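You operate a simulated robot arm through the tools that you are given. There is no shell and no other tool. Be economical: measure what you need, move in short steps, check, and stop when the job is done.

You run a simulated robot arm. Do the job below in one go: nothing can be reset, and whatever is moved stays where it is left.

JOB
Switch the sealer off and fit the full roll from the sealer table.
Fine: it goes on the film spindle; the nearly empty roll goes on the sealer table; clamp the new roll; the other rolls and cores stay where they are. Set down upright: film roll.

The check looks at the end state, three seconds after you hand in, the way a careful person would. Anything else that was tipped, shoved, dropped, spilled or broken makes it a failure.

ROBOT AND FRAMES
A 7-joint arm with a two-finger parallel gripper, fixed in place. Base frame: the origin is at the foot of the arm, x ahead of it, y to its left, z up; the work surface is at about z = 0.72. Lengths are in m, angles in degrees, forces in N, time in s.
With the tool pointing down near the work surface it reaches from about 0.28 to 0.68 m from the base axis. Its first joint turns from -66.0 to 66.0 degrees. Payload 1.57 kg.
Tool frame: the origin (TCP) lies between the finger pads and is the grasp point; the fingertips stand 0.03 m ahead of it; z points along the fingers, y is the line along which they close. The gripper opens to 0.11 m. The fingers are 0.024 m wide and 0.012 m thick; the gripper's body (0.048 by 0.112 m) begins 0.078 m behind the TCP.
Orientation is that of the tool frame in the base frame, as a unit quaternion [x, y, z, w]. With the fingers straight down and closing along the base's y, the tool's x points along the base's -x, its y along +y and its z along -z.

CONTROLS
- The arm moves only by the tool servo_tool. Its argument "moves" is a list of rows, each a list of 7 numbers: the turn, a rotation vector about the tool's x, y, z in degrees, then the shift along the tool's x, y, z in cm, then the finger opening in cm, from 0 to 11. In form: [[wx, wy, wz, dx, dy, dz, fingers], ...]. A call has 1 to 10 rows; each row shifts and turns the commanded pose from where the row before left it, along the tool's axes as they then stand. A row lasts 0.2 s, in which the tool goes at most 0.05 m and 8.6 degrees; a call with a longer step from one row to the next is refused whole, and so is a gripper value outside its range. A pose out of reach is approached as far as the arm can. The call stops where the force on the tool passes 50 N (or 10 N more than at its start, if that is more) or the arm is blocked; 0.2 s more then pass. The fingers move at their own pace (about 0.108 m/s each) and stop on an object; they squeeze with about 39 N. The grip force told is the motor's: it shows also when the fingers shut on nothing. Time passes only in rows, and 0.2 s behind the last, so rows that do not move let the fingers close. It gives the time, the measured TCP pose, the force on the tool (base axes), the opening and the grip force at its end, in the units of the frame above (readings bear some noise), with the torque about the TCP (base axes, N m) and any sound that the robot's microphone picked up.
- Cameras (640 x 400 px; columns grow to the right, rows downward): "scene" is fixed at [0.1679, -0.4016, 1.3904]; the picture's right is [0.71, -0.70, 0.00], its down [-0.49, -0.50, -0.71] and it looks along [0.50, 0.51, -0.70] (base axes); focal length 214 px, centre (320, 200). "wrist" rides on the gripper at [0.07, 0.016, -0.141] in the tool frame; the picture's right is [-0.23, 0.97, 0.00], its down [-0.86, -0.20, -0.48] and it looks along [-0.47, -0.11, 0.88] (tool axes); focal length 222 px, centre (320, 200). There is no depth. A picture from a camera that has moved, and an enlarged one, comes with that camera's place and axes in the base frame and with its lens.
- grab_frame(camera): a new picture of that camera. The clock stands still meanwhile.
- enlarge(camera, box): a new picture of the part [left, top, right, bottom] of that camera's present view, enlarged. The clock stands still meanwhile.
- finish_job(): hands the job in; it is judged then, once.

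Work in short steps. Places have to be worked out from the pictures, the camera data and where the tool is seen: move nearer, look again, correct. Check each grasp and each placing, and mend what went wrong. You have 120 turns and 84 pictures in all, those below and enlarged ones among them. Open the gripper and draw the arm clear of the work before you hand the job in, unless the task says otherwise; then end with one line.

The tools are called after "Emit:" by a JSON object that holds its "fn" and its "kwargs". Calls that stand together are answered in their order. servo_tool: Moves the arm, as the interface text tells. Its arguments: {"type":"object","properties":{"moves":{"type":"array","items":{"type":"array","items":{"type":"number"}}}},"required":["moves"]} The other tools are called the same way: grab_frame (camera) takes a picture; enlarge (camera, box) takes an enlarged picture of a part of a camera's view; finish_job () hands the job in.

At the start:

```text
time_s: 0.0
ee_pos: [0.378, 0.0904, 1.2557]
tcp_rot: [0.0, 1.0, 0.0, -0.001]
wrist_force: [0.7, 0.2, -0.4]
ft_torque: [-0.04, 0.04, -0.03]
opening: 0.1097
finger_force: 0.1
```

scene: 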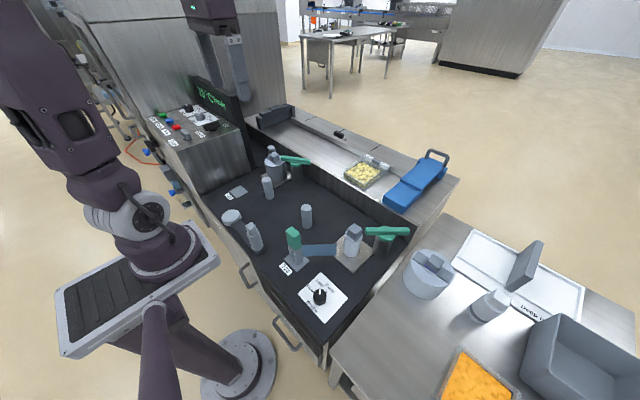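
wrist: 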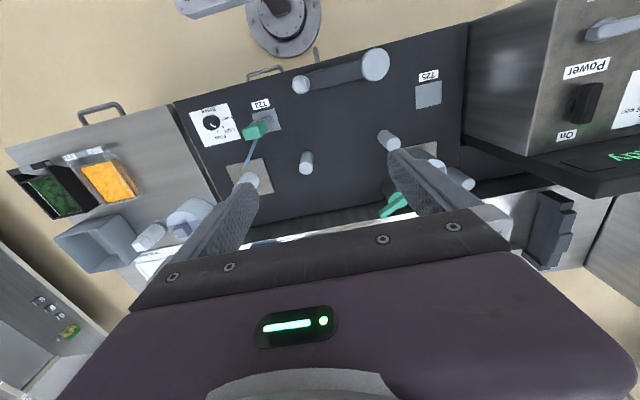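

The views show a panel with several spindles and two labelled sections; I need to look closer before moving.

Emit:
{"fn": "enlarge", "kwargs": {"camera": "scene", "box": [190, 130, 430, 350]}}

Emit:
{"fn": "enlarge", "kwargs": {"camera": "scene", "box": [380, 200, 640, 400]}}

Emit:
{"fn": "enlarge", "kwargs": {"camera": "scene", "box": [130, 70, 290, 210]}}

Emit:
{"fn": "enlarge", "kwargs": {"camera": "wrist", "box": [170, 30, 470, 220]}}

```text
1.82 times, centred on (310, 240) of scene
camera zoom: at [0.1679, -0.4016, 1.3904], right [0.71, -0.7, 0.0], down [-0.49, -0.5, -0.71], along [0.5, 0.51, -0.7], focal length 390 px, centre (338, 127)
```

zoom: 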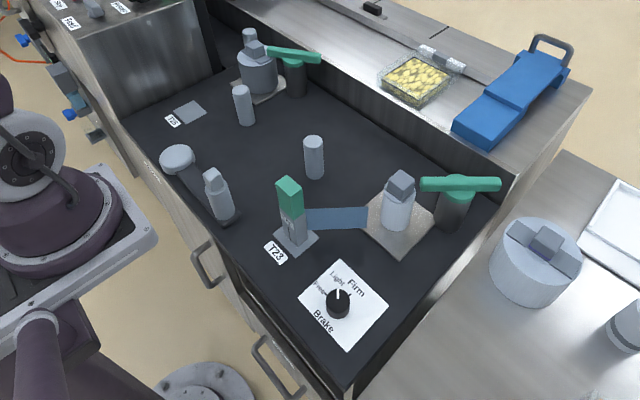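

```text
2.00 times, centred on (510, 300) of scene
camera zoom: at [0.1679, -0.4016, 1.3904], right [0.71, -0.7, 0.0], down [-0.49, -0.5, -0.71], along [0.5, 0.51, -0.7], focal length 429 px, centre (-60, 0)
```

zoom: 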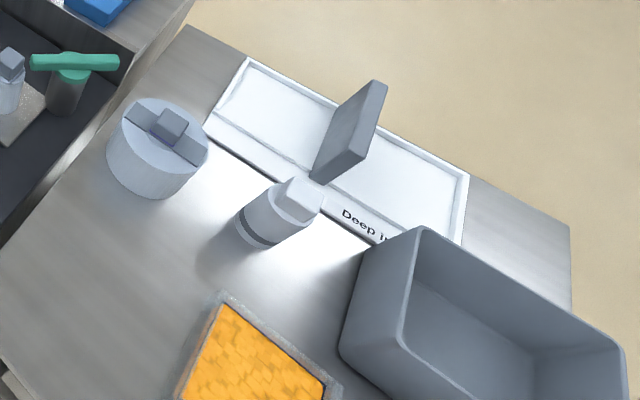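

```text
2.86 times, centred on (210, 140) of scene
camera zoom: at [0.1679, -0.4016, 1.3904], right [0.71, -0.7, 0.0], down [-0.49, -0.5, -0.71], along [0.5, 0.51, -0.7], focal length 613 px, centre (634, 371)
```

zoom: 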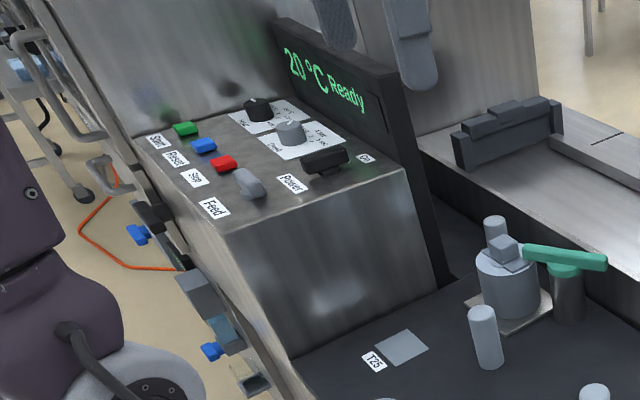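

```text
2.11 times, centred on (320, 125) of wrist
camera zoom: at [0.309, 0.1081, 1.3977], right [0.23, 0.97, 0.0], down [0.86, -0.2, 0.48], along [0.47, -0.11, -0.88], focal length 468 px, centre (320, 358)
```

zoom: 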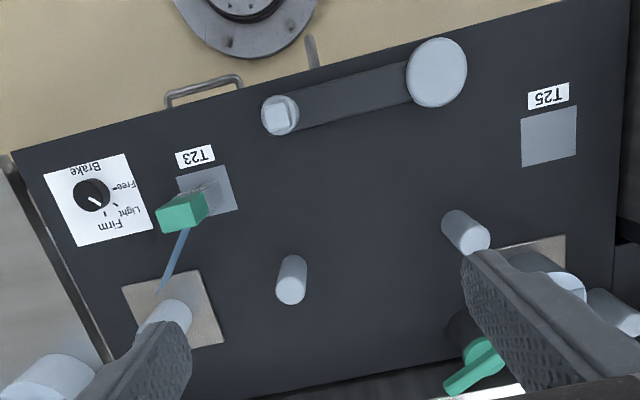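

I'll move the wrist camera over to the right-hand side for a closer view of the spindle, the clamp and the table roll.

Emit:
{"fn": "servo_tool", "kwargs": {"moves": [[0, 0, 0, 1.1, -4.1, 1.5, 11], [0, 0, 0, 1.1, -4.1, 1.5, 11], [0, 0, 0, 1.1, -4.1, 1.5, 11], [0, 0, 0, 1.1, -4.1, 1.5, 11], [0, 0, 0, 1.1, -4.1, 1.5, 11], [0, 0, 0, 1.1, -4.1, 1.5, 11], [0, 0, 0, 1.1, -4.1, 1.5, 11]]}}

Emit:
{"fn": "grab_frame", "kwargs": {"camera": "wrist"}}

```text
time_s: 1.6
ee_pos: [0.301, -0.1953, 1.1512]
tcp_rot: [0.0, 1.0, 0.0, 0.0]
wrist_force: [-0.7, -1.2, 0.3]
ft_torque: [0.01, 0.06, -0.01]
opening: 0.1097
finger_force: 0.0
```

```text
77 pictures are left
camera wrist: at [0.2314, -0.1779, 1.2927], right [0.23, 0.97, 0.0], down [0.86, -0.2, 0.48], along [0.47, -0.11, -0.88], focal length 222 px, centre (320, 200)
```

wrist: 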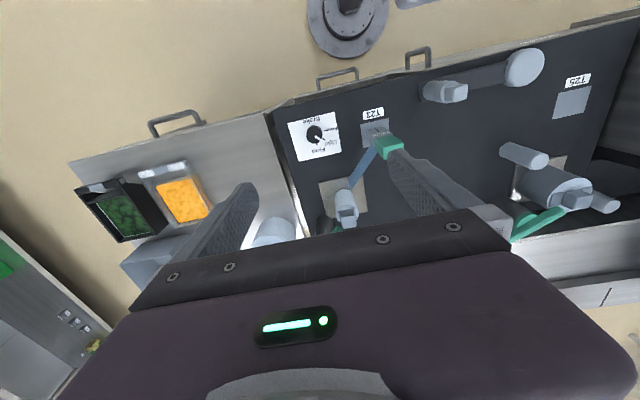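

The gripper hides the far part, so I move forward to put the camera above the spindle area.

Emit:
{"fn": "servo_tool", "kwargs": {"moves": [[0, 0, 0, -4.2, -0.8, 0, 11], [0, 0, 0, -4.2, -0.8, 0, 11], [0, 0, 0, -4.2, -0.8, 0, 11], [0, 0, 0, -4.2, -0.8, 0, 11], [0, 0, 0, -4.2, -0.8, 0, 11], [0, 0, 0, -4.2, -0.8, 0, 11]]}}

Emit:
{"fn": "grab_frame", "kwargs": {"camera": "wrist"}}

```text
time_s: 3.0
ee_pos: [0.5511, -0.2434, 1.1499]
tcp_rot: [0.001, 1.0, 0.001, -0.001]
wrist_force: [0.9, 0.7, 0.0]
ft_torque: [0.02, 0.01, 0.02]
opening: 0.1097
finger_force: 0.0
```

```text
76 pictures are left
camera wrist: at [0.483, -0.2267, 1.2919], right [0.23, 0.97, 0.0], down [0.86, -0.2, 0.48], along [0.46, -0.11, -0.88], focal length 222 px, centre (320, 200)
```

wrist: 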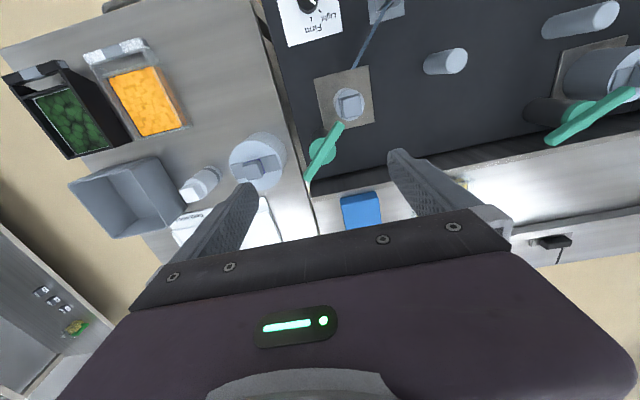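

Good view. I enlarge the two stations and the full roll.

Emit:
{"fn": "enlarge", "kwargs": {"camera": "wrist", "box": [150, 60, 400, 220]}}

Emit:
{"fn": "enlarge", "kwargs": {"camera": "wrist", "box": [440, 0, 640, 160]}}

Emit:
{"fn": "enlarge", "kwargs": {"camera": "scene", "box": [240, 130, 340, 230]}}

```text
2.50 times, centred on (275, 140) of wrist
camera zoom: at [0.483, -0.2267, 1.2919], right [0.23, 0.97, 0.0], down [0.86, -0.2, 0.48], along [0.46, -0.11, -0.88], focal length 555 px, centre (432, 350)
```

zoom: 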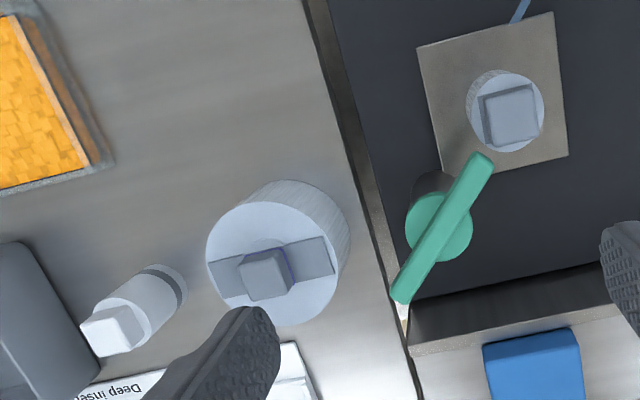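

```text
2.50 times, centred on (540, 80) of wrist
camera zoom: at [0.483, -0.2267, 1.2919], right [0.23, 0.97, 0.0], down [0.86, -0.2, 0.48], along [0.46, -0.11, -0.88], focal length 555 px, centre (-230, 500)
```

zoom: 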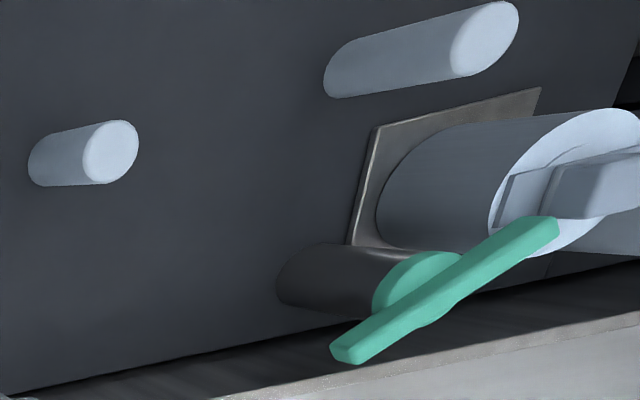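

```text
4.00 times, centred on (290, 180) of scene
camera zoom: at [0.1679, -0.4016, 1.3904], right [0.71, -0.7, 0.0], down [-0.49, -0.5, -0.71], along [0.5, 0.51, -0.7], focal length 858 px, centre (440, 280)
```

zoom: 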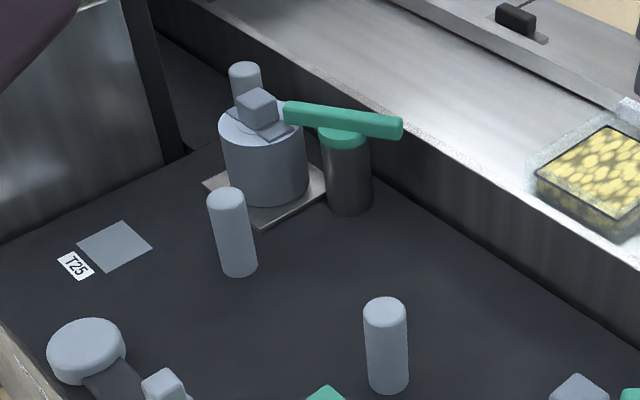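

A (right, at T23, slim roll with web) is the nearly empty roll; its clamp arm points at it. Next I go to the control panel on the left to look at the power knob.

Emit:
{"fn": "servo_tool", "kwargs": {"moves": [[0, 0, 0, 1.5, 4.2, -1, 11], [0, 0, 0, 1.5, 4.2, -1, 11], [0, 0, 0, 1.5, 4.2, -1, 11], [0, 0, 0, 1.5, 4.2, -1, 11], [0, 0, 0, 1.5, 4.2, -1, 11], [0, 0, 0, 1.5, 4.2, -1, 11], [0, 0, 0, 1.5, 4.2, -1, 11], [0, 0, 0, 1.5, 4.2, -1, 11], [0, 0, 0, 0, 4.5, -1, 11], [0, 0, 0, 0, 4.5, -1, 11]]}}

Emit:
{"fn": "servo_tool", "kwargs": {"moves": [[0, 0, 0, 0, 4.8, 0, 11], [0, 0, 0, 0, 4.8, 0, 11], [0, 0, 0, 0, 4.8, 0, 11], [0, 0, 0, 0, 4.8, 0, 11]]}}

Emit:
{"fn": "grab_frame", "kwargs": {"camera": "wrist"}}

Emit:
{"fn": "grab_frame", "kwargs": {"camera": "scene"}}

```text
time_s: 5.2
ee_pos: [0.4326, 0.182, 1.2522]
tcp_rot: [0.001, 1.0, 0.0, -0.001]
wrist_force: [-1.0, 1.0, 0.9]
ft_torque: [-0.03, 0.0, 0.01]
opening: 0.11
finger_force: 0.2
```

```text
time_s: 6.2
ee_pos: [0.433, 0.3149, 1.2514]
tcp_rot: [0.0, 1.0, 0.0, 0.0]
wrist_force: [-0.8, -0.4, -0.6]
ft_torque: [0.01, -0.02, -0.02]
opening: 0.1102
finger_force: 0.1
out of reach, approached as far as the arm can: row 3, 4
```

```text
72 pictures are left
camera wrist: at [0.364, 0.332, 1.3928], right [0.23, 0.97, 0.0], down [0.86, -0.2, 0.48], along [0.47, -0.11, -0.88], focal length 222 px, centre (320, 200)
```

wrist: 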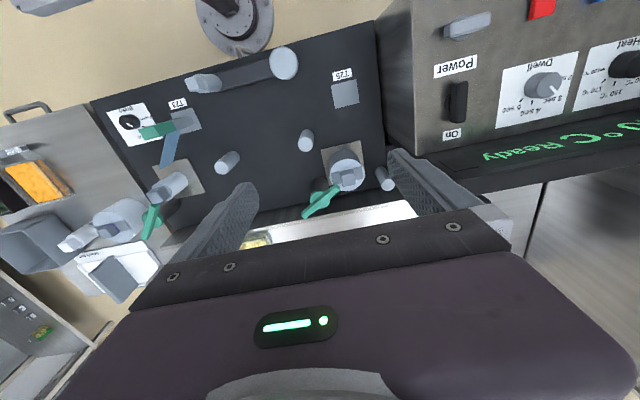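

```text
71 pictures are left
```

scene: 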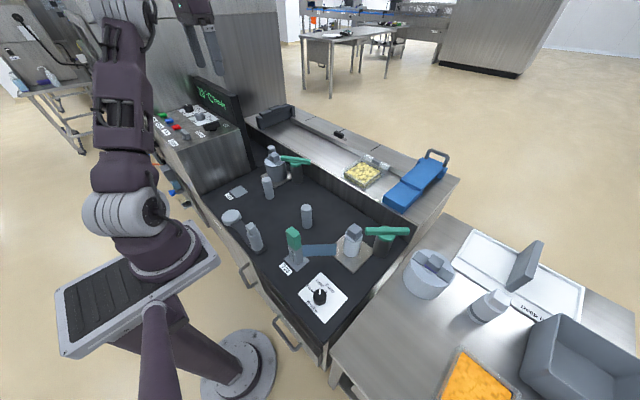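

The power knob triangulates to about (0.455, 0.558, 0.967). I enlarge it to see its labels and orientation.

Emit:
{"fn": "enlarge", "kwargs": {"camera": "wrist", "box": [400, 0, 640, 160]}}

Emit:
{"fn": "enlarge", "kwargs": {"camera": "scene", "box": [150, 90, 240, 160]}}

```text
2.50 times, centred on (520, 80) of wrist
camera zoom: at [0.364, 0.332, 1.3928], right [0.23, 0.97, 0.0], down [0.86, -0.2, 0.48], along [0.47, -0.11, -0.88], focal length 555 px, centre (-180, 500)
```

zoom: 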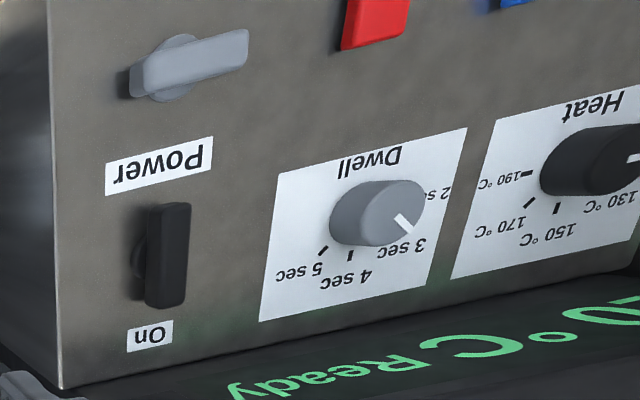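

```text
5.71 times, centred on (195, 125) of scene
camera zoom: at [0.1679, -0.4016, 1.3904], right [0.71, -0.7, 0.0], down [-0.49, -0.5, -0.71], along [0.5, 0.51, -0.7], focal length 1226 px, centre (1034, 629)
```

zoom: 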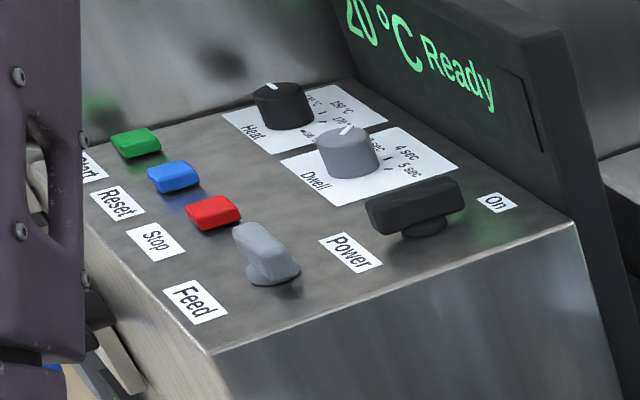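

The bar lies along x, pointing at "On", at (0.456, 0.56), top ≈0.967 on the panel at 0.934. I descend to z≈1.06 first, then move toward it in reach.

Emit:
{"fn": "servo_tool", "kwargs": {"moves": [[0, 0, 0, 0, 0, 4.8, 6], [0, 0, 0, 0, 0, 4.8, 6], [0, 0, 0, 0, 0, 4.8, 6], [0, 0, 0, 0, 0, 4.0, 6], [0, 0, 0, 0, 0, 0, 6]]}}

```text
time_s: 7.4
ee_pos: [0.4334, 0.3129, 1.0654]
tcp_rot: [0.0, 1.0, 0.0, -0.001]
wrist_force: [-0.7, -0.5, 0.1]
ft_torque: [-0.02, 0.02, 0.05]
opening: 0.06
finger_force: 0.1
```

Now sideways toward the knob, at safe height.

Emit:
{"fn": "servo_tool", "kwargs": {"moves": [[0, 0, 0, -0.45, 4.9, 0, 6], [0, 0, 0, -0.45, 4.9, 0, 6], [0, 0, 0, -0.45, 4.9, 0, 6], [0, 0, 0, -0.45, 4.9, 0, 6], [0, 0, 0, -0.45, 4.9, 0, 6]]}}

Emit:
{"fn": "grab_frame", "kwargs": {"camera": "wrist"}}

```text
time_s: 8.6
ee_pos: [0.432, 0.4554, 1.0595]
tcp_rot: [0.0, 1.0, 0.0, 0.0]
wrist_force: [-0.9, -0.5, 0.5]
ft_torque: [0.02, 0.02, 0.0]
opening: 0.06
finger_force: 0.0
out of reach, approached as far as the arm can: row 3, 4, 5
```

```text
68 pictures are left
camera wrist: at [0.3624, 0.4727, 1.2015], right [0.23, 0.97, 0.0], down [0.86, -0.2, 0.48], along [0.47, -0.11, -0.88], focal length 222 px, centre (320, 200)
```

wrist: 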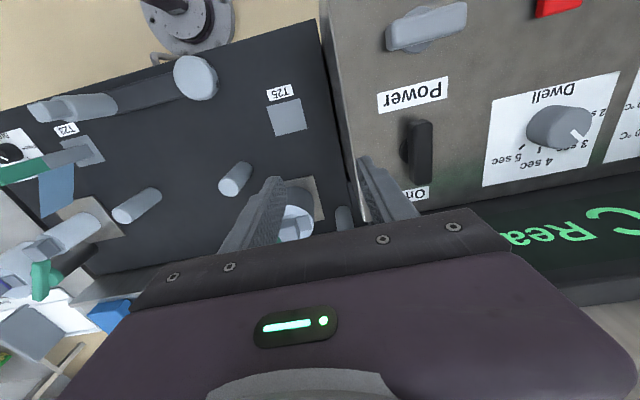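

Straight-down reach ends short, so I'll tilt the tool outward by ~32° and close the fingers to use them as a pusher on the knob's near end.

Emit:
{"fn": "servo_tool", "kwargs": {"moves": [[-6.13, -5.14, 0, 0, 0, 0, 0], [-6.13, -5.14, 0, 0, 0, 0, 0], [-6.13, -5.14, 0, 0, 0, 0, 0], [-6.13, -5.14, 0, 0, 0, 0, 0], [0, 0, 0, 0, 0, 0, 0]]}}

Emit:
{"fn": "grab_frame", "kwargs": {"camera": "wrist"}}

```text
time_s: 9.8
ee_pos: [0.4323, 0.456, 1.0616]
tcp_rot: [0.0, 0.961, 0.213, 0.177]
wrist_force: [-0.3, 0.1, -0.7]
ft_torque: [0.04, 0.01, 0.03]
opening: 0.0
finger_force: 21.4
```

```text
67 pictures are left
camera wrist: at [0.317, 0.4195, 1.1643], right [0.14, 0.87, 0.47], down [0.65, -0.44, 0.62], along [0.74, 0.22, -0.63], focal length 222 px, centre (320, 200)
```

wrist: 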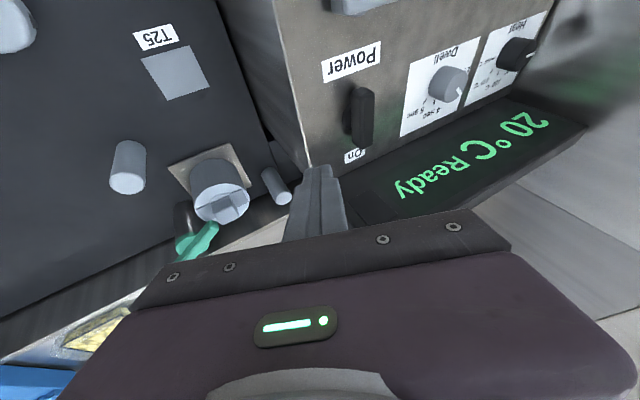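

Knob re-measured at (0.454, 0.565). I bring the closed fingertips beside its near end on the −y side, tip at about (0.428, 0.522, 0.950).

Emit:
{"fn": "servo_tool", "kwargs": {"moves": [[0, 0, 0, 1.56, 0.49, 3.03, 0], [0, 0, 0, 1.56, 0.49, 3.03, 0], [0, 0, 0, 1.56, 0.49, 3.03, 0]]}}

Emit:
{"fn": "enlarge", "kwargs": {"camera": "wrist", "box": [240, 60, 480, 220]}}

Emit:
{"fn": "enlarge", "kwargs": {"camera": "scene", "box": [150, 80, 270, 170]}}

```text
time_s: 10.6
ee_pos: [0.4206, 0.5053, 0.983]
tcp_rot: [0.001, 0.96, 0.211, 0.182]
wrist_force: [-8.3, -12.7, 22.4]
ft_torque: [-0.31, 0.29, 0.02]
opening: 0.0001
finger_force: 21.2
stopped in row 3: the force on the tool passed its limit at 93 N (the readings are from after the stop); the commanded pose is now the measured one
```

```text
2.50 times, centred on (360, 140) of wrist
camera zoom: at [0.3043, 0.4703, 1.0848], right [0.14, 0.87, 0.47], down [0.65, -0.44, 0.62], along [0.75, 0.22, -0.62], focal length 555 px, centre (220, 350)
```

zoom: 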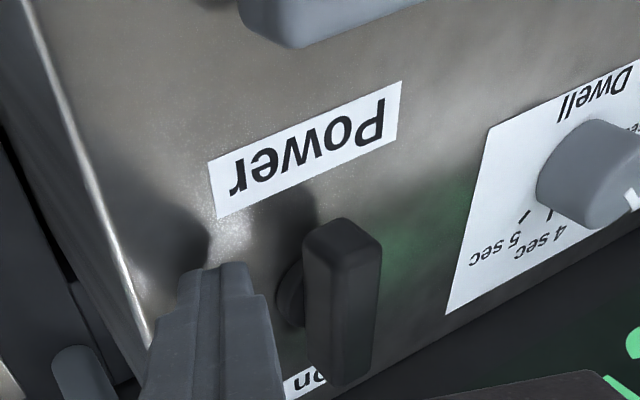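

```text
4.44 times, centred on (210, 125) of scene
camera zoom: at [0.1673, -0.4023, 1.3903], right [0.71, -0.7, 0.0], down [-0.49, -0.5, -0.71], along [0.5, 0.51, -0.7], focal length 953 px, centre (809, 533)
```

zoom: 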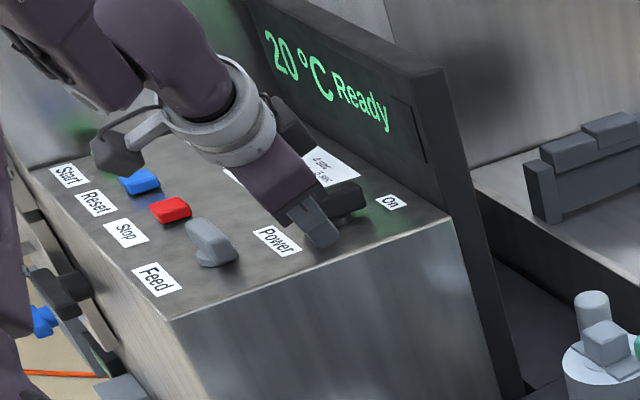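

The fingertips touched the panel (it lies a bit higher, ≈0.947). I lift 6 mm and then push along +y against the near end of the bar.

Emit:
{"fn": "servo_tool", "kwargs": {"moves": [[0, 0, 0, 0.08, 0.25, -0.6, 0], [0, 0, 0, 0.06, 0.73, 0.33, 0], [0, 0, 0, 0.06, 0.73, 0.33, 0], [0, 0, 0, 0.06, 0.73, 0.33, 0], [0, 0, 0, 0.06, 0.73, 0.33, 0]]}}

Emit:
{"fn": "enlarge", "kwargs": {"camera": "wrist", "box": [240, 60, 480, 220]}}

```text
time_s: 11.8
ee_pos: [0.417, 0.5375, 0.9861]
tcp_rot: [0.002, 0.961, 0.209, 0.181]
wrist_force: [-4.3, -1.4, 0.8]
ft_torque: [0.0, 0.04, 0.06]
opening: 0.0
finger_force: 21.5
```

```text
2.50 times, centred on (360, 140) of wrist
camera zoom: at [0.302, 0.5025, 1.0885], right [0.14, 0.87, 0.47], down [0.65, -0.44, 0.62], along [0.75, 0.22, -0.63], focal length 555 px, centre (220, 350)
```

zoom: 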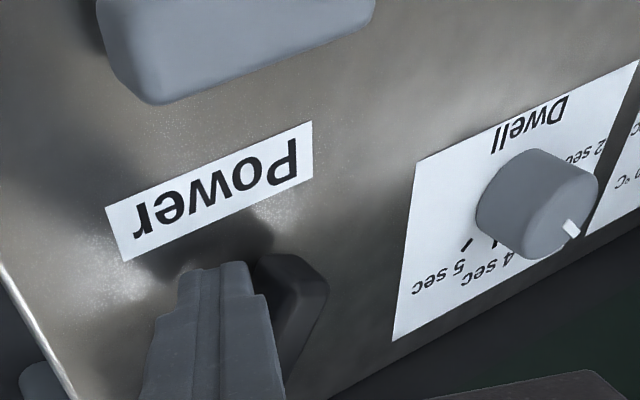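

Contact made with light force; bar seems to be turning. I continue pushing.

Emit:
{"fn": "servo_tool", "kwargs": {"moves": [[0, 0, 0, 0.06, 0.73, 0.33, 0], [0, 0, 0, 0.06, 0.73, 0.33, 0], [0, 0, 0, 0.06, 0.73, 0.33, 0]]}}

Emit:
{"fn": "enlarge", "kwargs": {"camera": "wrist", "box": [240, 60, 480, 220]}}

Emit:
{"fn": "enlarge", "kwargs": {"camera": "scene", "box": [150, 80, 270, 170]}}

```text
time_s: 12.6
ee_pos: [0.4176, 0.5632, 0.9871]
tcp_rot: [0.001, 0.961, 0.211, 0.18]
wrist_force: [-0.5, -0.6, -0.4]
ft_torque: [0.02, 0.01, 0.01]
opening: 0.0
finger_force: 21.2
```

```text
2.50 times, centred on (360, 140) of wrist
camera zoom: at [0.3026, 0.5267, 1.0884], right [0.14, 0.87, 0.47], down [0.65, -0.44, 0.62], along [0.75, 0.22, -0.63], focal length 555 px, centre (220, 350)
```

zoom: 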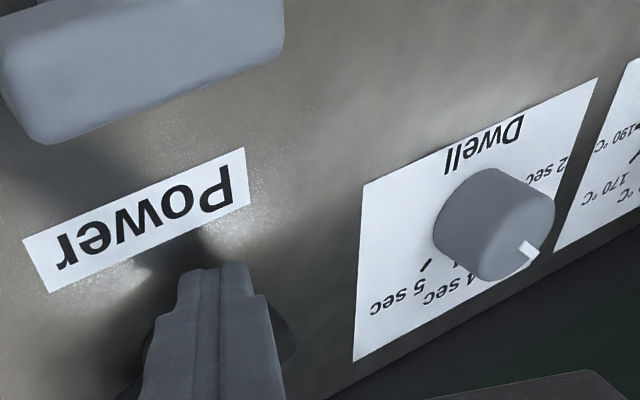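

```text
4.44 times, centred on (210, 125) of scene
camera zoom: at [0.1679, -0.4016, 1.3904], right [0.71, -0.7, 0.0], down [-0.49, -0.5, -0.71], along [0.5, 0.51, -0.7], focal length 953 px, centre (809, 533)
```

zoom: 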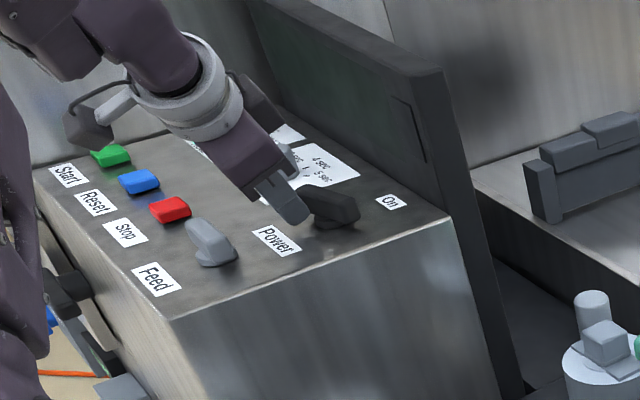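

The display went dark, so the sealer is off. I push slightly further (+y, then +x) to bring the bar fully round, then check.

Emit:
{"fn": "servo_tool", "kwargs": {"moves": [[0, 0, 0, 0.06, 0.73, 0.33, 0], [0, 0, 0, -0.65, -0.05, 0.25, 0], [0, 0, 0, 0, 0, -4.5, 0], [0, 0, 0, 0, 0, -4.5, 0]]}}

Emit:
{"fn": "enlarge", "kwargs": {"camera": "scene", "box": [150, 80, 270, 170]}}

Emit:
{"fn": "enlarge", "kwargs": {"camera": "wrist", "box": [200, 40, 500, 220]}}

```text
time_s: 13.6
ee_pos: [0.3925, 0.5335, 1.0612]
tcp_rot: [0.001, 0.961, 0.209, 0.181]
wrist_force: [0.3, 0.1, 0.6]
ft_torque: [0.0, 0.0, -0.02]
opening: 0.0
finger_force: 21.0
```

```text
4.44 times, centred on (210, 125) of scene
camera zoom: at [0.1679, -0.4016, 1.3904], right [0.71, -0.7, 0.0], down [-0.49, -0.5, -0.71], along [0.5, 0.51, -0.7], focal length 953 px, centre (809, 533)
```

zoom: 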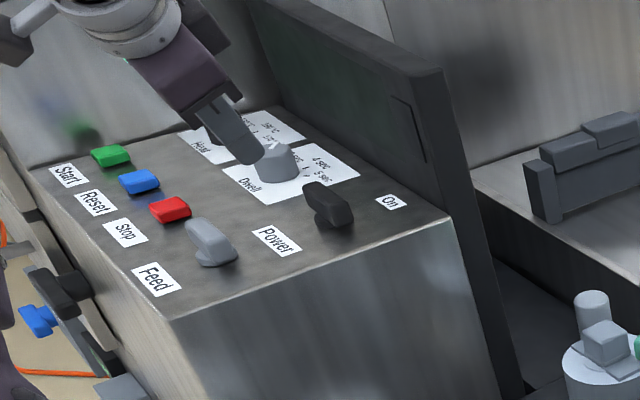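

```text
2.13 times, centred on (350, 130) of wrist
camera zoom: at [0.2775, 0.4982, 1.1638], right [0.14, 0.87, 0.47], down [0.65, -0.44, 0.62], along [0.75, 0.22, -0.63], focal length 474 px, centre (256, 349)
```

zoom: 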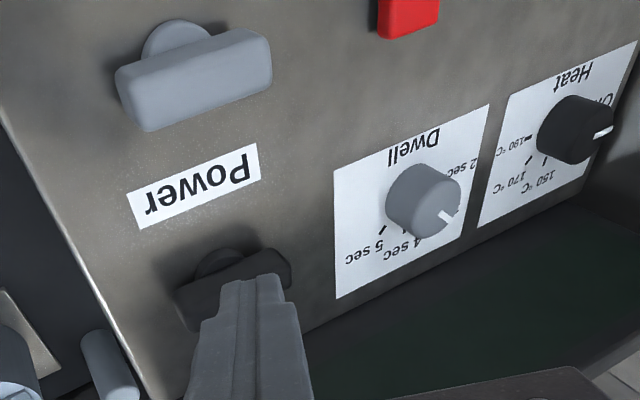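

The power bar is now parallel to the Feed knob and the display is dark: off. I retreat, untilt and return to the right side.

Emit:
{"fn": "servo_tool", "kwargs": {"moves": [[0, 0, 0, 0, 0, -4.8, 6], [0, 0, 0, 0, 0, -4.8, 6], [6.13, 5.14, 0, 0, 0, 0, 11], [6.13, 5.14, 0, 0, -4, 0, 11], [6.13, 5.14, 0, 0, -4, 0, 11], [6.13, 5.14, 0, 0, -4, 0, 11], [0, 0, 0, 0, -4.8, 0, 11], [0, 0, 0, 0, -4.8, 0, 11], [0, 0, 0, 0, -4.8, 0, 11], [0, 0, 0, 0, -4.8, 0, 11]]}}

Emit:
{"fn": "servo_tool", "kwargs": {"moves": [[0, 0, 0, -2, -4.5, 0, 11], [0, 0, 0, -2, -4.5, 0, 11], [0, 0, 0, -2, -4.5, 0, 11], [0, 0, 0, -2, -4.5, 0, 11], [0, 0, 0, -2, -4.5, 0, 11], [0, 0, 0, -2, -4.5, 0, 11], [0, 0, 0, -2, -4.5, 0, 11]]}}

```text
time_s: 15.8
ee_pos: [0.3614, 0.1845, 1.1179]
tcp_rot: [0.002, 1.0, -0.001, 0.004]
wrist_force: [0.0, 0.3, 0.0]
ft_torque: [0.03, 0.01, 0.03]
opening: 0.1098
finger_force: 0.1
```

```text
time_s: 17.4
ee_pos: [0.5005, -0.1303, 1.1216]
tcp_rot: [0.002, 1.0, -0.001, 0.002]
wrist_force: [-0.3, -1.3, -0.4]
ft_torque: [0.0, 0.0, 0.02]
opening: 0.11
finger_force: 0.2
```

Position a bit further and lower for a clear overhead look at station A and the full roll.

Emit:
{"fn": "servo_tool", "kwargs": {"moves": [[0, 0, 0, -2.5, -3, 1, 11], [0, 0, 0, -2.5, -3, 1, 11], [0, 0, 0, -2.5, -3, 1, 11], [0, 0, 0, -2.5, -3, 1, 11], [0, 0, 0, 0, 0, 0, 11]]}}

Emit:
{"fn": "grab_frame", "kwargs": {"camera": "wrist"}}

```text
time_s: 18.6
ee_pos: [0.5996, -0.2493, 1.0795]
tcp_rot: [0.003, 1.0, 0.0, 0.002]
wrist_force: [0.6, -0.3, -0.3]
ft_torque: [0.02, -0.03, -0.01]
opening: 0.11
finger_force: 0.1
```

```text
59 pictures are left
camera wrist: at [0.5296, -0.2313, 1.2221], right [0.23, 0.97, 0.0], down [0.85, -0.2, 0.48], along [0.47, -0.11, -0.88], focal length 222 px, centre (320, 200)
```

wrist: 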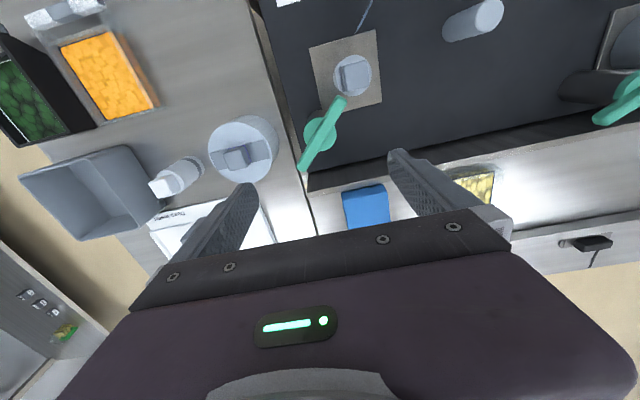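

Emit:
{"fn": "enlarge", "kwargs": {"camera": "wrist", "box": [200, 20, 400, 190]}}

Emit:
{"fn": "enlarge", "kwargs": {"camera": "scene", "box": [320, 200, 480, 310]}}

```text
2.35 times, centred on (300, 105) of wrist
camera zoom: at [0.5296, -0.2313, 1.2221], right [0.23, 0.97, 0.0], down [0.85, -0.2, 0.48], along [0.47, -0.11, -0.88], focal length 523 px, centre (367, 424)
```

zoom: 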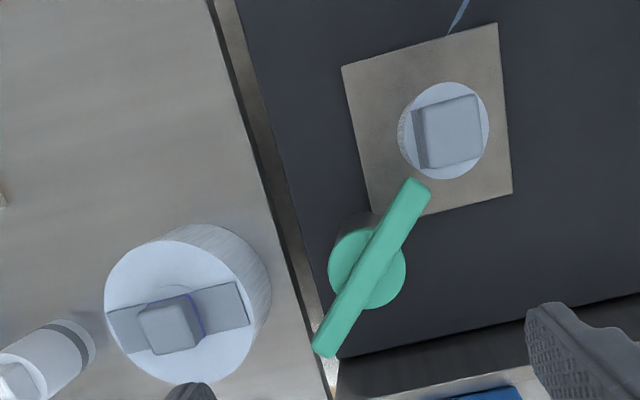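

```text
3.64 times, centred on (400, 255) of scene
camera zoom: at [0.1679, -0.4016, 1.3904], right [0.71, -0.7, 0.0], down [-0.49, -0.5, -0.71], along [0.5, 0.51, -0.7], focal length 780 px, centre (29, 0)
```

zoom: 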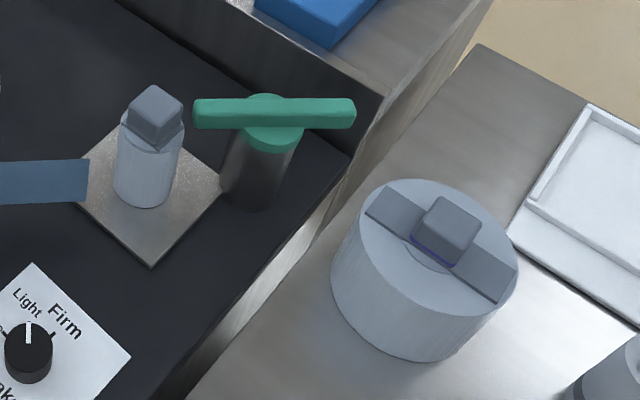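

Triangulation gives: old roll A axis ≈(0.539, −0.181), block top z≈0.855; clamp post ≈(0.618, −0.25) with its arm pointing at the spindle (135°), arm top ≈0.83; full roll axis ≈(0.617, −0.41), block top ≈0.833. I yaw the tool 45° to align with the clamp arm and come above its tip half.

Emit:
{"fn": "servo_tool", "kwargs": {"moves": [[0, 0, 7.5, 0, 0, 0, 6], [0, 0, 7.5, 0, 0, 0, 6], [0, 0, 7.5, 0, 0, 0, 6], [0, 0, 7.5, 0, 0, 0, 6], [0, 0, 7.5, 0, 0, 0, 6], [0, 0, 7.5, 0, 0, 0, 6], [0, 0, 0, 1.8, 0.6, 3, 6], [0, 0, 0, 1.8, 0.6, 3, 6], [0, 0, 0, 0, 0, 0, 6]]}}

Emit:
{"fn": "grab_frame", "kwargs": {"camera": "wrist"}}

Emit:
{"fn": "enlarge", "kwargs": {"camera": "scene", "box": [320, 180, 480, 310]}}

```text
time_s: 20.6
ee_pos: [0.5831, -0.2149, 1.0202]
tcp_rot: [0.385, 0.923, 0.001, 0.004]
wrist_force: [0.8, -1.0, 0.6]
ft_torque: [0.0, 0.01, -0.03]
opening: 0.0599
finger_force: 0.0
```

```text
56 pictures are left
camera wrist: at [0.5446, -0.1532, 1.1619], right [0.85, 0.52, 0.01], down [0.46, -0.75, 0.48], along [0.26, -0.41, -0.88], focal length 222 px, centre (320, 200)
```

wrist: 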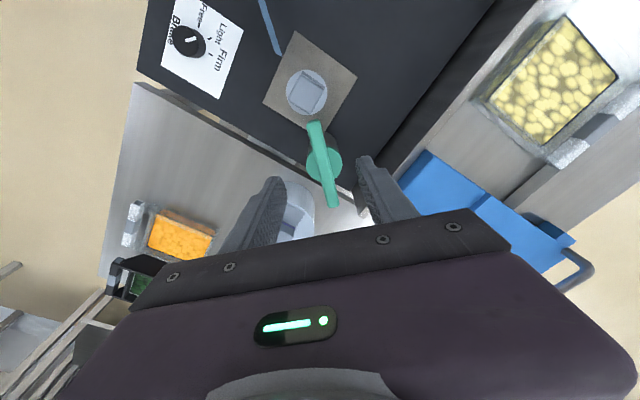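

```text
3.08 times, centred on (400, 245) of scene
camera zoom: at [0.1679, -0.4016, 1.3904], right [0.71, -0.7, 0.0], down [-0.49, -0.5, -0.71], along [0.5, 0.51, -0.7], focal length 660 px, centre (74, 62)
```

zoom: 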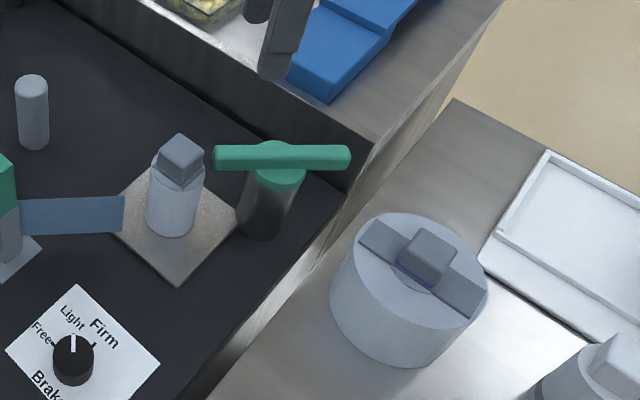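

Arm re-measured: tip (0.567, −0.201), tail (0.665, −0.304), z≈0.84. I'm directly over the tip half; descend with fingers straddling it.

Emit:
{"fn": "servo_tool", "kwargs": {"moves": [[0, 0, 0, 0, 0, 4.2, 5], [0, 0, 0, 0, 0, 4.2, 5], [0, 0, 0, 0, 0, 4, 5]]}}

Emit:
{"fn": "enlarge", "kwargs": {"camera": "wrist", "box": [200, 60, 440, 220]}}

Emit:
{"fn": "enlarge", "kwargs": {"camera": "scene", "box": [320, 180, 440, 280]}}

```text
time_s: 21.4
ee_pos: [0.5834, -0.215, 0.8972]
tcp_rot: [0.385, 0.923, 0.001, 0.003]
wrist_force: [-0.6, 0.2, 0.5]
ft_torque: [0.0, -0.03, 0.0]
opening: 0.0501
finger_force: 0.1
```

```text
2.50 times, centred on (320, 140) of wrist
camera zoom: at [0.5458, -0.153, 1.038], right [0.85, 0.52, 0.0], down [0.46, -0.75, 0.48], along [0.26, -0.41, -0.88], focal length 555 px, centre (320, 350)
```

zoom: 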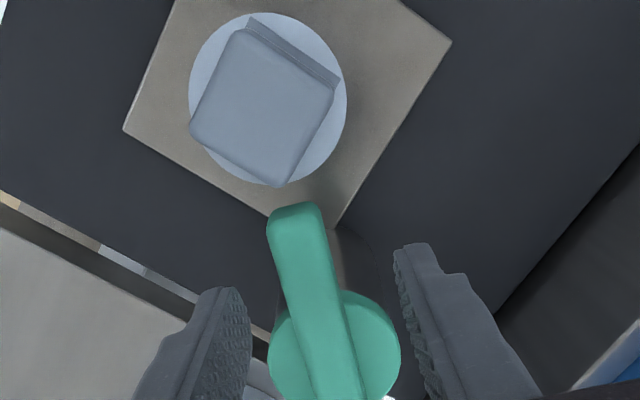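

```text
4.00 times, centred on (380, 230) of scene
camera zoom: at [0.1679, -0.4016, 1.3904], right [0.71, -0.7, 0.0], down [-0.49, -0.5, -0.71], along [0.5, 0.51, -0.7], focal length 858 px, centre (80, 80)
```

zoom: 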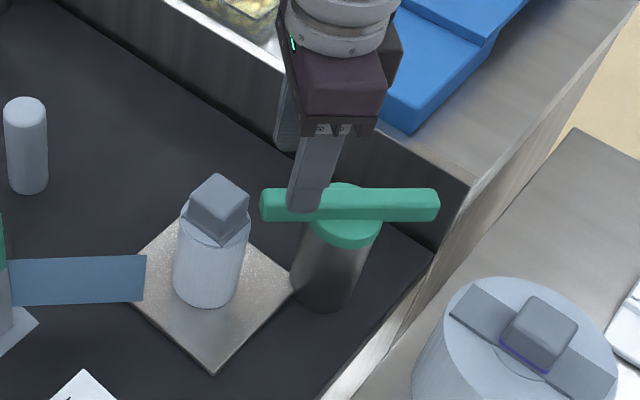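

Straddling well. I descend 3.5 cm so the fingertips sit beside the arm, then check for contact.

Emit:
{"fn": "servo_tool", "kwargs": {"moves": [[0, 0, 0, 0, 0, 1.8, 5], [0, 0, 0, 0, 0, 1.7, 5], [0, 0, 0, 0, 0, 0, 3.2]]}}

Emit:
{"fn": "enlarge", "kwargs": {"camera": "wrist", "box": [200, 60, 440, 220]}}

```text
time_s: 22.2
ee_pos: [0.5843, -0.2168, 0.8619]
tcp_rot: [0.386, 0.923, 0.001, 0.003]
wrist_force: [-0.1, 0.9, -0.5]
ft_torque: [0.0, -0.04, 0.02]
opening: 0.0318
finger_force: 0.0
```

```text
2.50 times, centred on (320, 140) of wrist
camera zoom: at [0.5463, -0.1534, 1.0033], right [0.85, 0.52, 0.0], down [0.46, -0.75, 0.48], along [0.26, -0.41, -0.88], focal length 555 px, centre (320, 350)
```

zoom: 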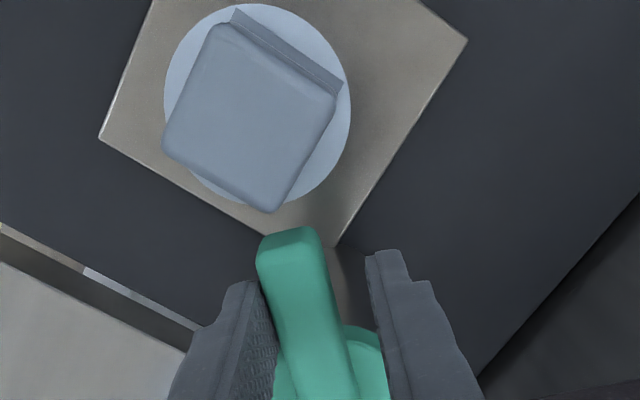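

The arm is between the fingers. I swing it counter-clockwise about the post, 4 steps first.

Emit:
{"fn": "servo_tool", "kwargs": {"moves": [[0, 0, -8, 0, -0.7, 0, 3], [0, 0, -8, 0, -0.7, 0, 3], [0, 0, -8, 0, -0.7, 0, 3], [0, 0, -8, 0, -0.7, 0, 3]]}}

Emit:
{"fn": "enlarge", "kwargs": {"camera": "wrist", "box": [200, 60, 440, 220]}}

```text
time_s: 23.2
ee_pos: [0.5691, -0.2392, 0.8626]
tcp_rot: [0.114, 0.993, -0.001, 0.003]
wrist_force: [-0.8, 1.0, 0.3]
ft_torque: [-0.04, 0.02, 0.01]
opening: 0.0308
finger_force: 0.0
```

```text
2.50 times, centred on (320, 140) of wrist
camera zoom: at [0.5042, -0.206, 1.0029], right [0.44, 0.9, 0.0], down [0.78, -0.39, 0.48], along [0.44, -0.21, -0.87], focal length 555 px, centre (320, 350)
```

zoom: 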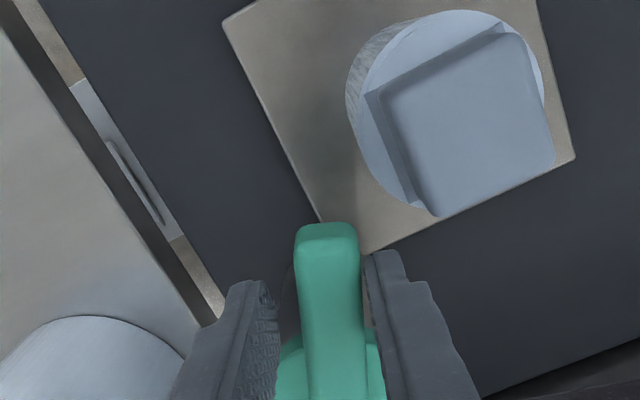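

The arm follows freely. I continue to about 90° total.

Emit:
{"fn": "servo_tool", "kwargs": {"moves": [[0, 0, -8, 0, -0.7, 0, 3], [0, 0, -8, 0, -0.7, 0, 3], [0, 0, -8, 0, -0.7, 0, 3], [0, 0, -8, 0, -0.7, 0, 3], [0, 0, -8, 0, -0.7, 0, 3], [0, 0, -8, 0, -0.7, 0, 3], [0, 0, -8, 0, -0.7, 0, 3]]}}

Emit:
{"fn": "enlarge", "kwargs": {"camera": "scene", "box": [320, 180, 440, 280]}}

Emit:
{"fn": "enlarge", "kwargs": {"camera": "wrist", "box": [200, 60, 440, 220]}}

```text
time_s: 24.8
ee_pos: [0.5779, -0.2856, 0.8624]
tcp_rot: [-0.366, 0.931, -0.003, 0.003]
wrist_force: [-0.1, -0.2, -0.3]
ft_torque: [0.0, -0.04, 0.01]
opening: 0.0299
finger_force: 0.1
```

```text
4.00 times, centred on (380, 230) of scene
camera zoom: at [0.1679, -0.4016, 1.3904], right [0.71, -0.7, 0.0], down [-0.49, -0.5, -0.71], along [0.5, 0.51, -0.7], focal length 858 px, centre (80, 80)
```

zoom: 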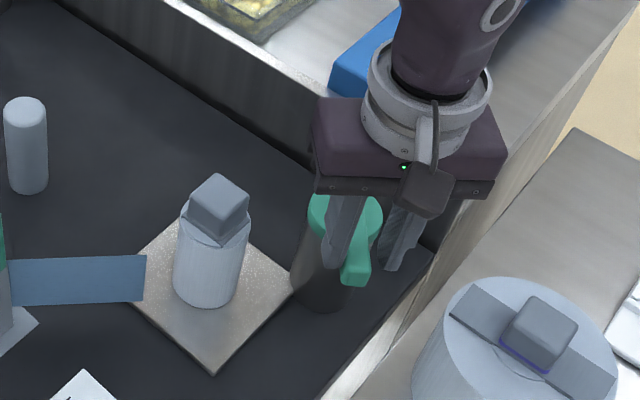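

```text
2.50 times, centred on (320, 140) of wrist
camera zoom: at [0.5151, -0.3198, 1.0033], right [-0.5, 0.87, -0.01], down [0.76, 0.44, 0.48], along [0.42, 0.24, -0.88], focal length 555 px, centre (320, 350)
```

zoom: 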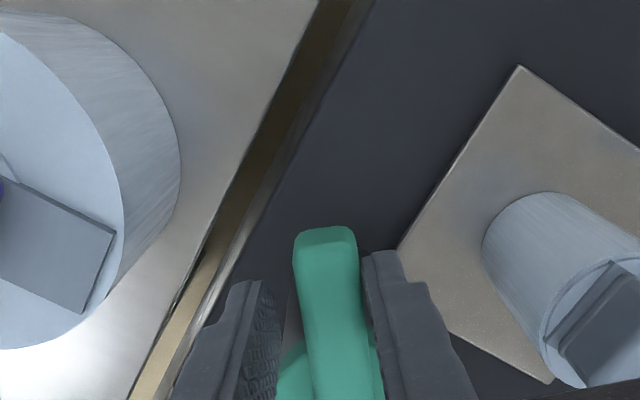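

The clamp is swung open by ~90°. I raise, return to neutral yaw, and move above the old roll's block.

Emit:
{"fn": "servo_tool", "kwargs": {"moves": [[0, 0, 0, 0, 0, -4.5, 5], [0, 0, 0, 0, 0, -4.5, 8], [0, 0, 8.6, 0, 0, 0, 8], [0, 0, 8.6, 0, 0, 0, 8], [0, 0, 8.6, 0, 0, 0, 8], [0, 0, 8.6, 0, 0, 0, 8], [0, 0, 8.6, 0, 0, 0, 8], [0, 0, 0, 1.3, 3.5, 0, 8], [0, 0, 0, 1.3, 3.5, 0, 8], [0, 0, 0, 1.3, 3.5, 0, 8]]}}

Emit:
{"fn": "grab_frame", "kwargs": {"camera": "wrist"}}

Emit:
{"fn": "enlarge", "kwargs": {"camera": "scene", "box": [300, 180, 440, 300]}}

```text
time_s: 27.0
ee_pos: [0.537, -0.1811, 0.952]
tcp_rot: [0.003, 1.0, -0.001, 0.004]
wrist_force: [0.1, -0.1, -0.3]
ft_torque: [-0.02, -0.02, 0.01]
opening: 0.0801
finger_force: 0.0
```

```text
48 pictures are left
camera wrist: at [0.4684, -0.163, 1.0938], right [0.23, 0.97, 0.0], down [0.85, -0.2, 0.48], along [0.47, -0.11, -0.88], focal length 222 px, centre (320, 200)
```

wrist: 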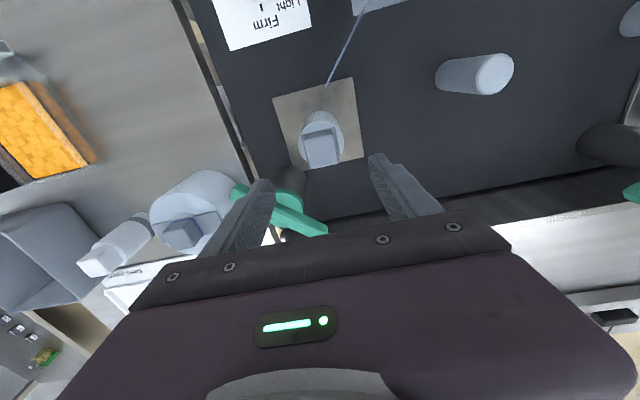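

```text
3.33 times, centred on (370, 240) of scene
camera zoom: at [0.1679, -0.4016, 1.3904], right [0.71, -0.7, 0.0], down [-0.49, -0.5, -0.71], along [0.5, 0.51, -0.7], focal length 715 px, centre (153, 67)
```

zoom: 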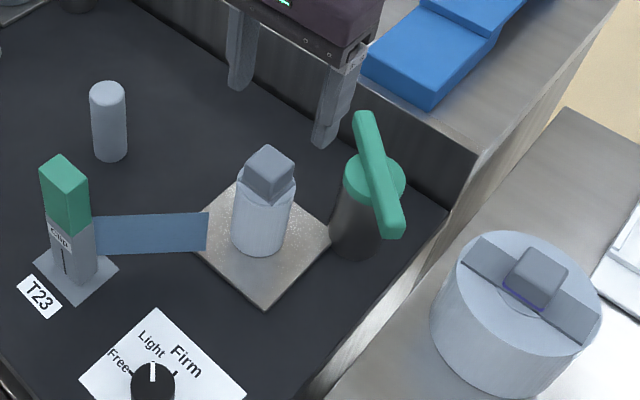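

Block confirmed at (0.537, −0.180); the TCP is directly above. Descend to bring the fingertips beside the block, above its bar.

Emit:
{"fn": "servo_tool", "kwargs": {"moves": [[0, 0, 0, 0, 0.1, 4.5, 8], [0, 0, 0, 0, 0, 3, 8], [0, 0, 0, 0, 0, 1.2, 8]]}}

Emit:
{"fn": "enlarge", "kwargs": {"camera": "scene", "box": [320, 200, 420, 280]}}

Emit:
{"fn": "enlarge", "kwargs": {"camera": "wrist", "box": [200, 60, 440, 220]}}

```text
time_s: 27.8
ee_pos: [0.5393, -0.1788, 0.8647]
tcp_rot: [0.001, 1.0, -0.001, 0.004]
wrist_force: [-0.2, 0.7, 1.2]
ft_torque: [0.03, -0.01, -0.02]
opening: 0.08
finger_force: 0.0
```

```text
5.00 times, centred on (370, 240) of scene
camera zoom: at [0.1679, -0.4016, 1.3904], right [0.71, -0.7, 0.0], down [-0.49, -0.5, -0.71], along [0.5, 0.51, -0.7], focal length 1072 px, centre (70, 0)
```

zoom: 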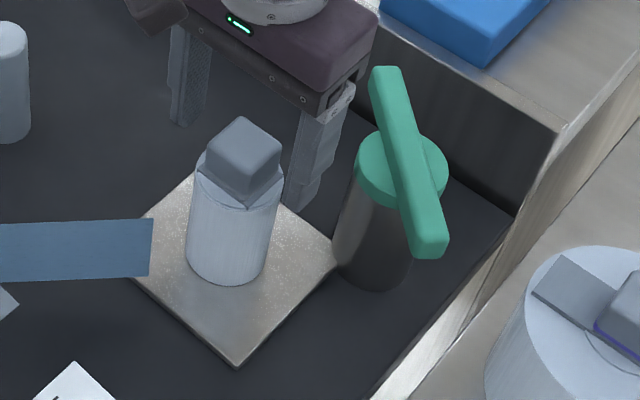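

```text
2.50 times, centred on (320, 140) of wrist
camera zoom: at [0.4691, -0.161, 1.0057], right [0.23, 0.97, 0.0], down [0.85, -0.2, 0.48], along [0.47, -0.11, -0.87], focal length 555 px, centre (320, 350)
```

zoom: 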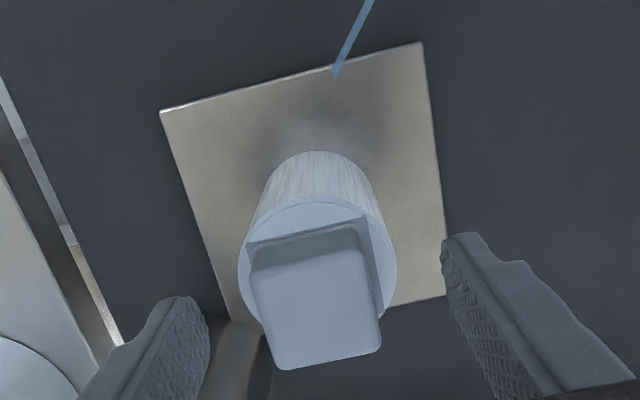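

Fingers flank the block. Lower 6 mm more and close.

Emit:
{"fn": "servo_tool", "kwargs": {"moves": [[0, 0, 0, 0, 0, 0.6, 8], [0, 0, 0, 0, 0, 0, 2], [0, 0, 0, 0, 0, 0, 2], [0, 0, 0, 0, 0, 0, 2]]}}

Emit:
{"fn": "enlarge", "kwargs": {"camera": "scene", "box": [320, 200, 420, 280]}}

```text
time_s: 28.8
ee_pos: [0.5395, -0.178, 0.8586]
tcp_rot: [0.003, 1.0, -0.001, 0.004]
wrist_force: [0.9, 0.3, -0.9]
ft_torque: [0.0, -0.01, 0.01]
opening: 0.0352
finger_force: 38.9
```

```text
5.00 times, centred on (370, 240) of scene
camera zoom: at [0.1679, -0.4016, 1.3904], right [0.71, -0.7, 0.0], down [-0.49, -0.5, -0.71], along [0.5, 0.51, -0.7], focal length 1072 px, centre (70, 0)
```

zoom: 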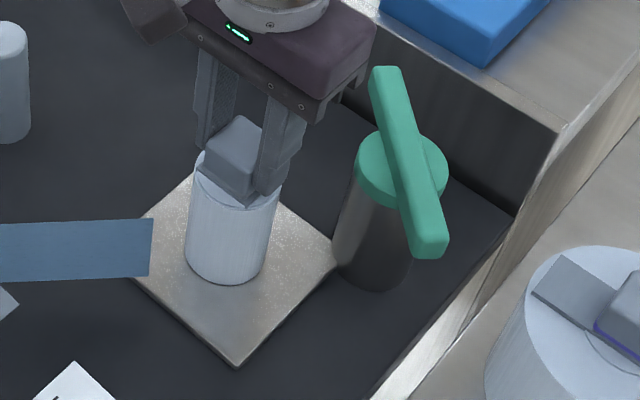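

Gripped firmly at 3.5 cm. Lift slowly and check.

Emit:
{"fn": "servo_tool", "kwargs": {"moves": [[0, 0, 0, 0, 0, -1, 2], [0, 0, 0, 0, 0, -2, 2], [0, 0, 0, 0, 0, -2, 2]]}}

Emit:
{"fn": "enlarge", "kwargs": {"camera": "scene", "box": [320, 180, 420, 260]}}

```text
time_s: 29.6
ee_pos: [0.5396, -0.1804, 0.9081]
tcp_rot: [0.002, 1.0, -0.001, 0.004]
wrist_force: [0.0, -1.0, -0.8]
ft_torque: [0.02, 0.0, 0.05]
opening: 0.035
finger_force: 38.7
```

```text
5.00 times, centred on (370, 220) of scene
camera zoom: at [0.1679, -0.4016, 1.3904], right [0.71, -0.7, 0.0], down [-0.49, -0.5, -0.71], along [0.5, 0.51, -0.7], focal length 1072 px, centre (70, 100)
```

zoom: 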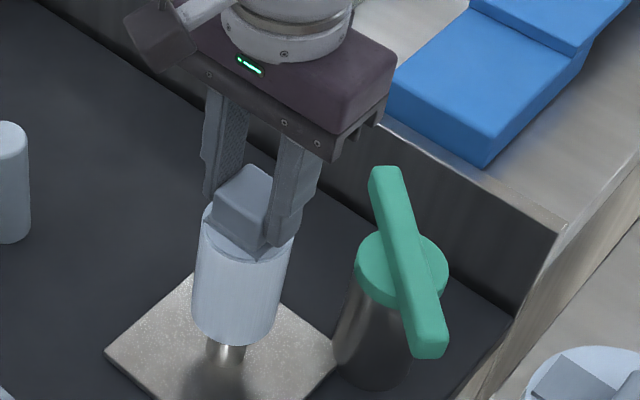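

It lifts off cleanly with the spindle visible below. Lift clear and carry it over a free spot of the sealer table, about (0.42, −0.44).

Emit:
{"fn": "servo_tool", "kwargs": {"moves": [[0, 0, 0, 0, 0, -4, 2], [0, 0, 0, 0, 0, -4, 2], [0, 0, 0, 0, 0, -4, 2], [0, 0, 0, 1.7, -3.7, 0, 2], [0, 0, 0, 1.7, -3.7, 0, 2], [0, 0, 0, 1.7, -3.7, 0, 2], [0, 0, 0, 1.7, -3.7, 0, 2], [0, 0, 0, 1.7, -3.7, 0, 2], [0, 0, 0, 1.7, -3.7, 0, 2], [0, 0, 0, 1.7, -3.7, 0, 2]]}}

Emit:
{"fn": "grab_frame", "kwargs": {"camera": "scene"}}

Emit:
{"fn": "grab_frame", "kwargs": {"camera": "wrist"}}

```text
time_s: 31.8
ee_pos: [0.4175, -0.4386, 1.028]
tcp_rot: [0.001, 1.0, 0.0, 0.003]
wrist_force: [-0.8, -0.6, -0.2]
ft_torque: [0.02, 0.0, 0.0]
opening: 0.0351
finger_force: 38.8
```

```text
42 pictures are left
```

scene: 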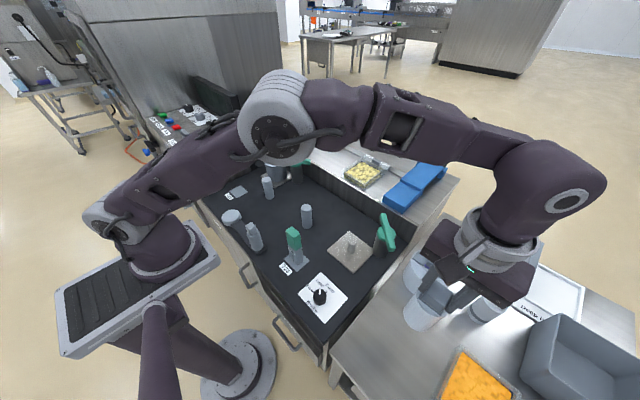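

```text
41 pictures are left
camera wrist: at [0.348, -0.4201, 1.1693], right [0.23, 0.97, 0.0], down [0.85, -0.2, 0.48], along [0.47, -0.11, -0.88], focal length 222 px, centre (320, 200)
```

wrist: 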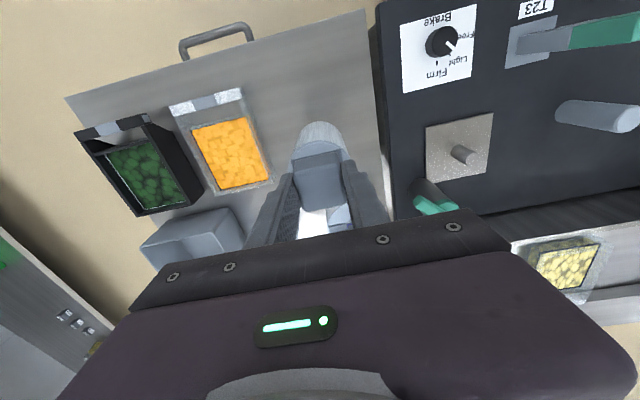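

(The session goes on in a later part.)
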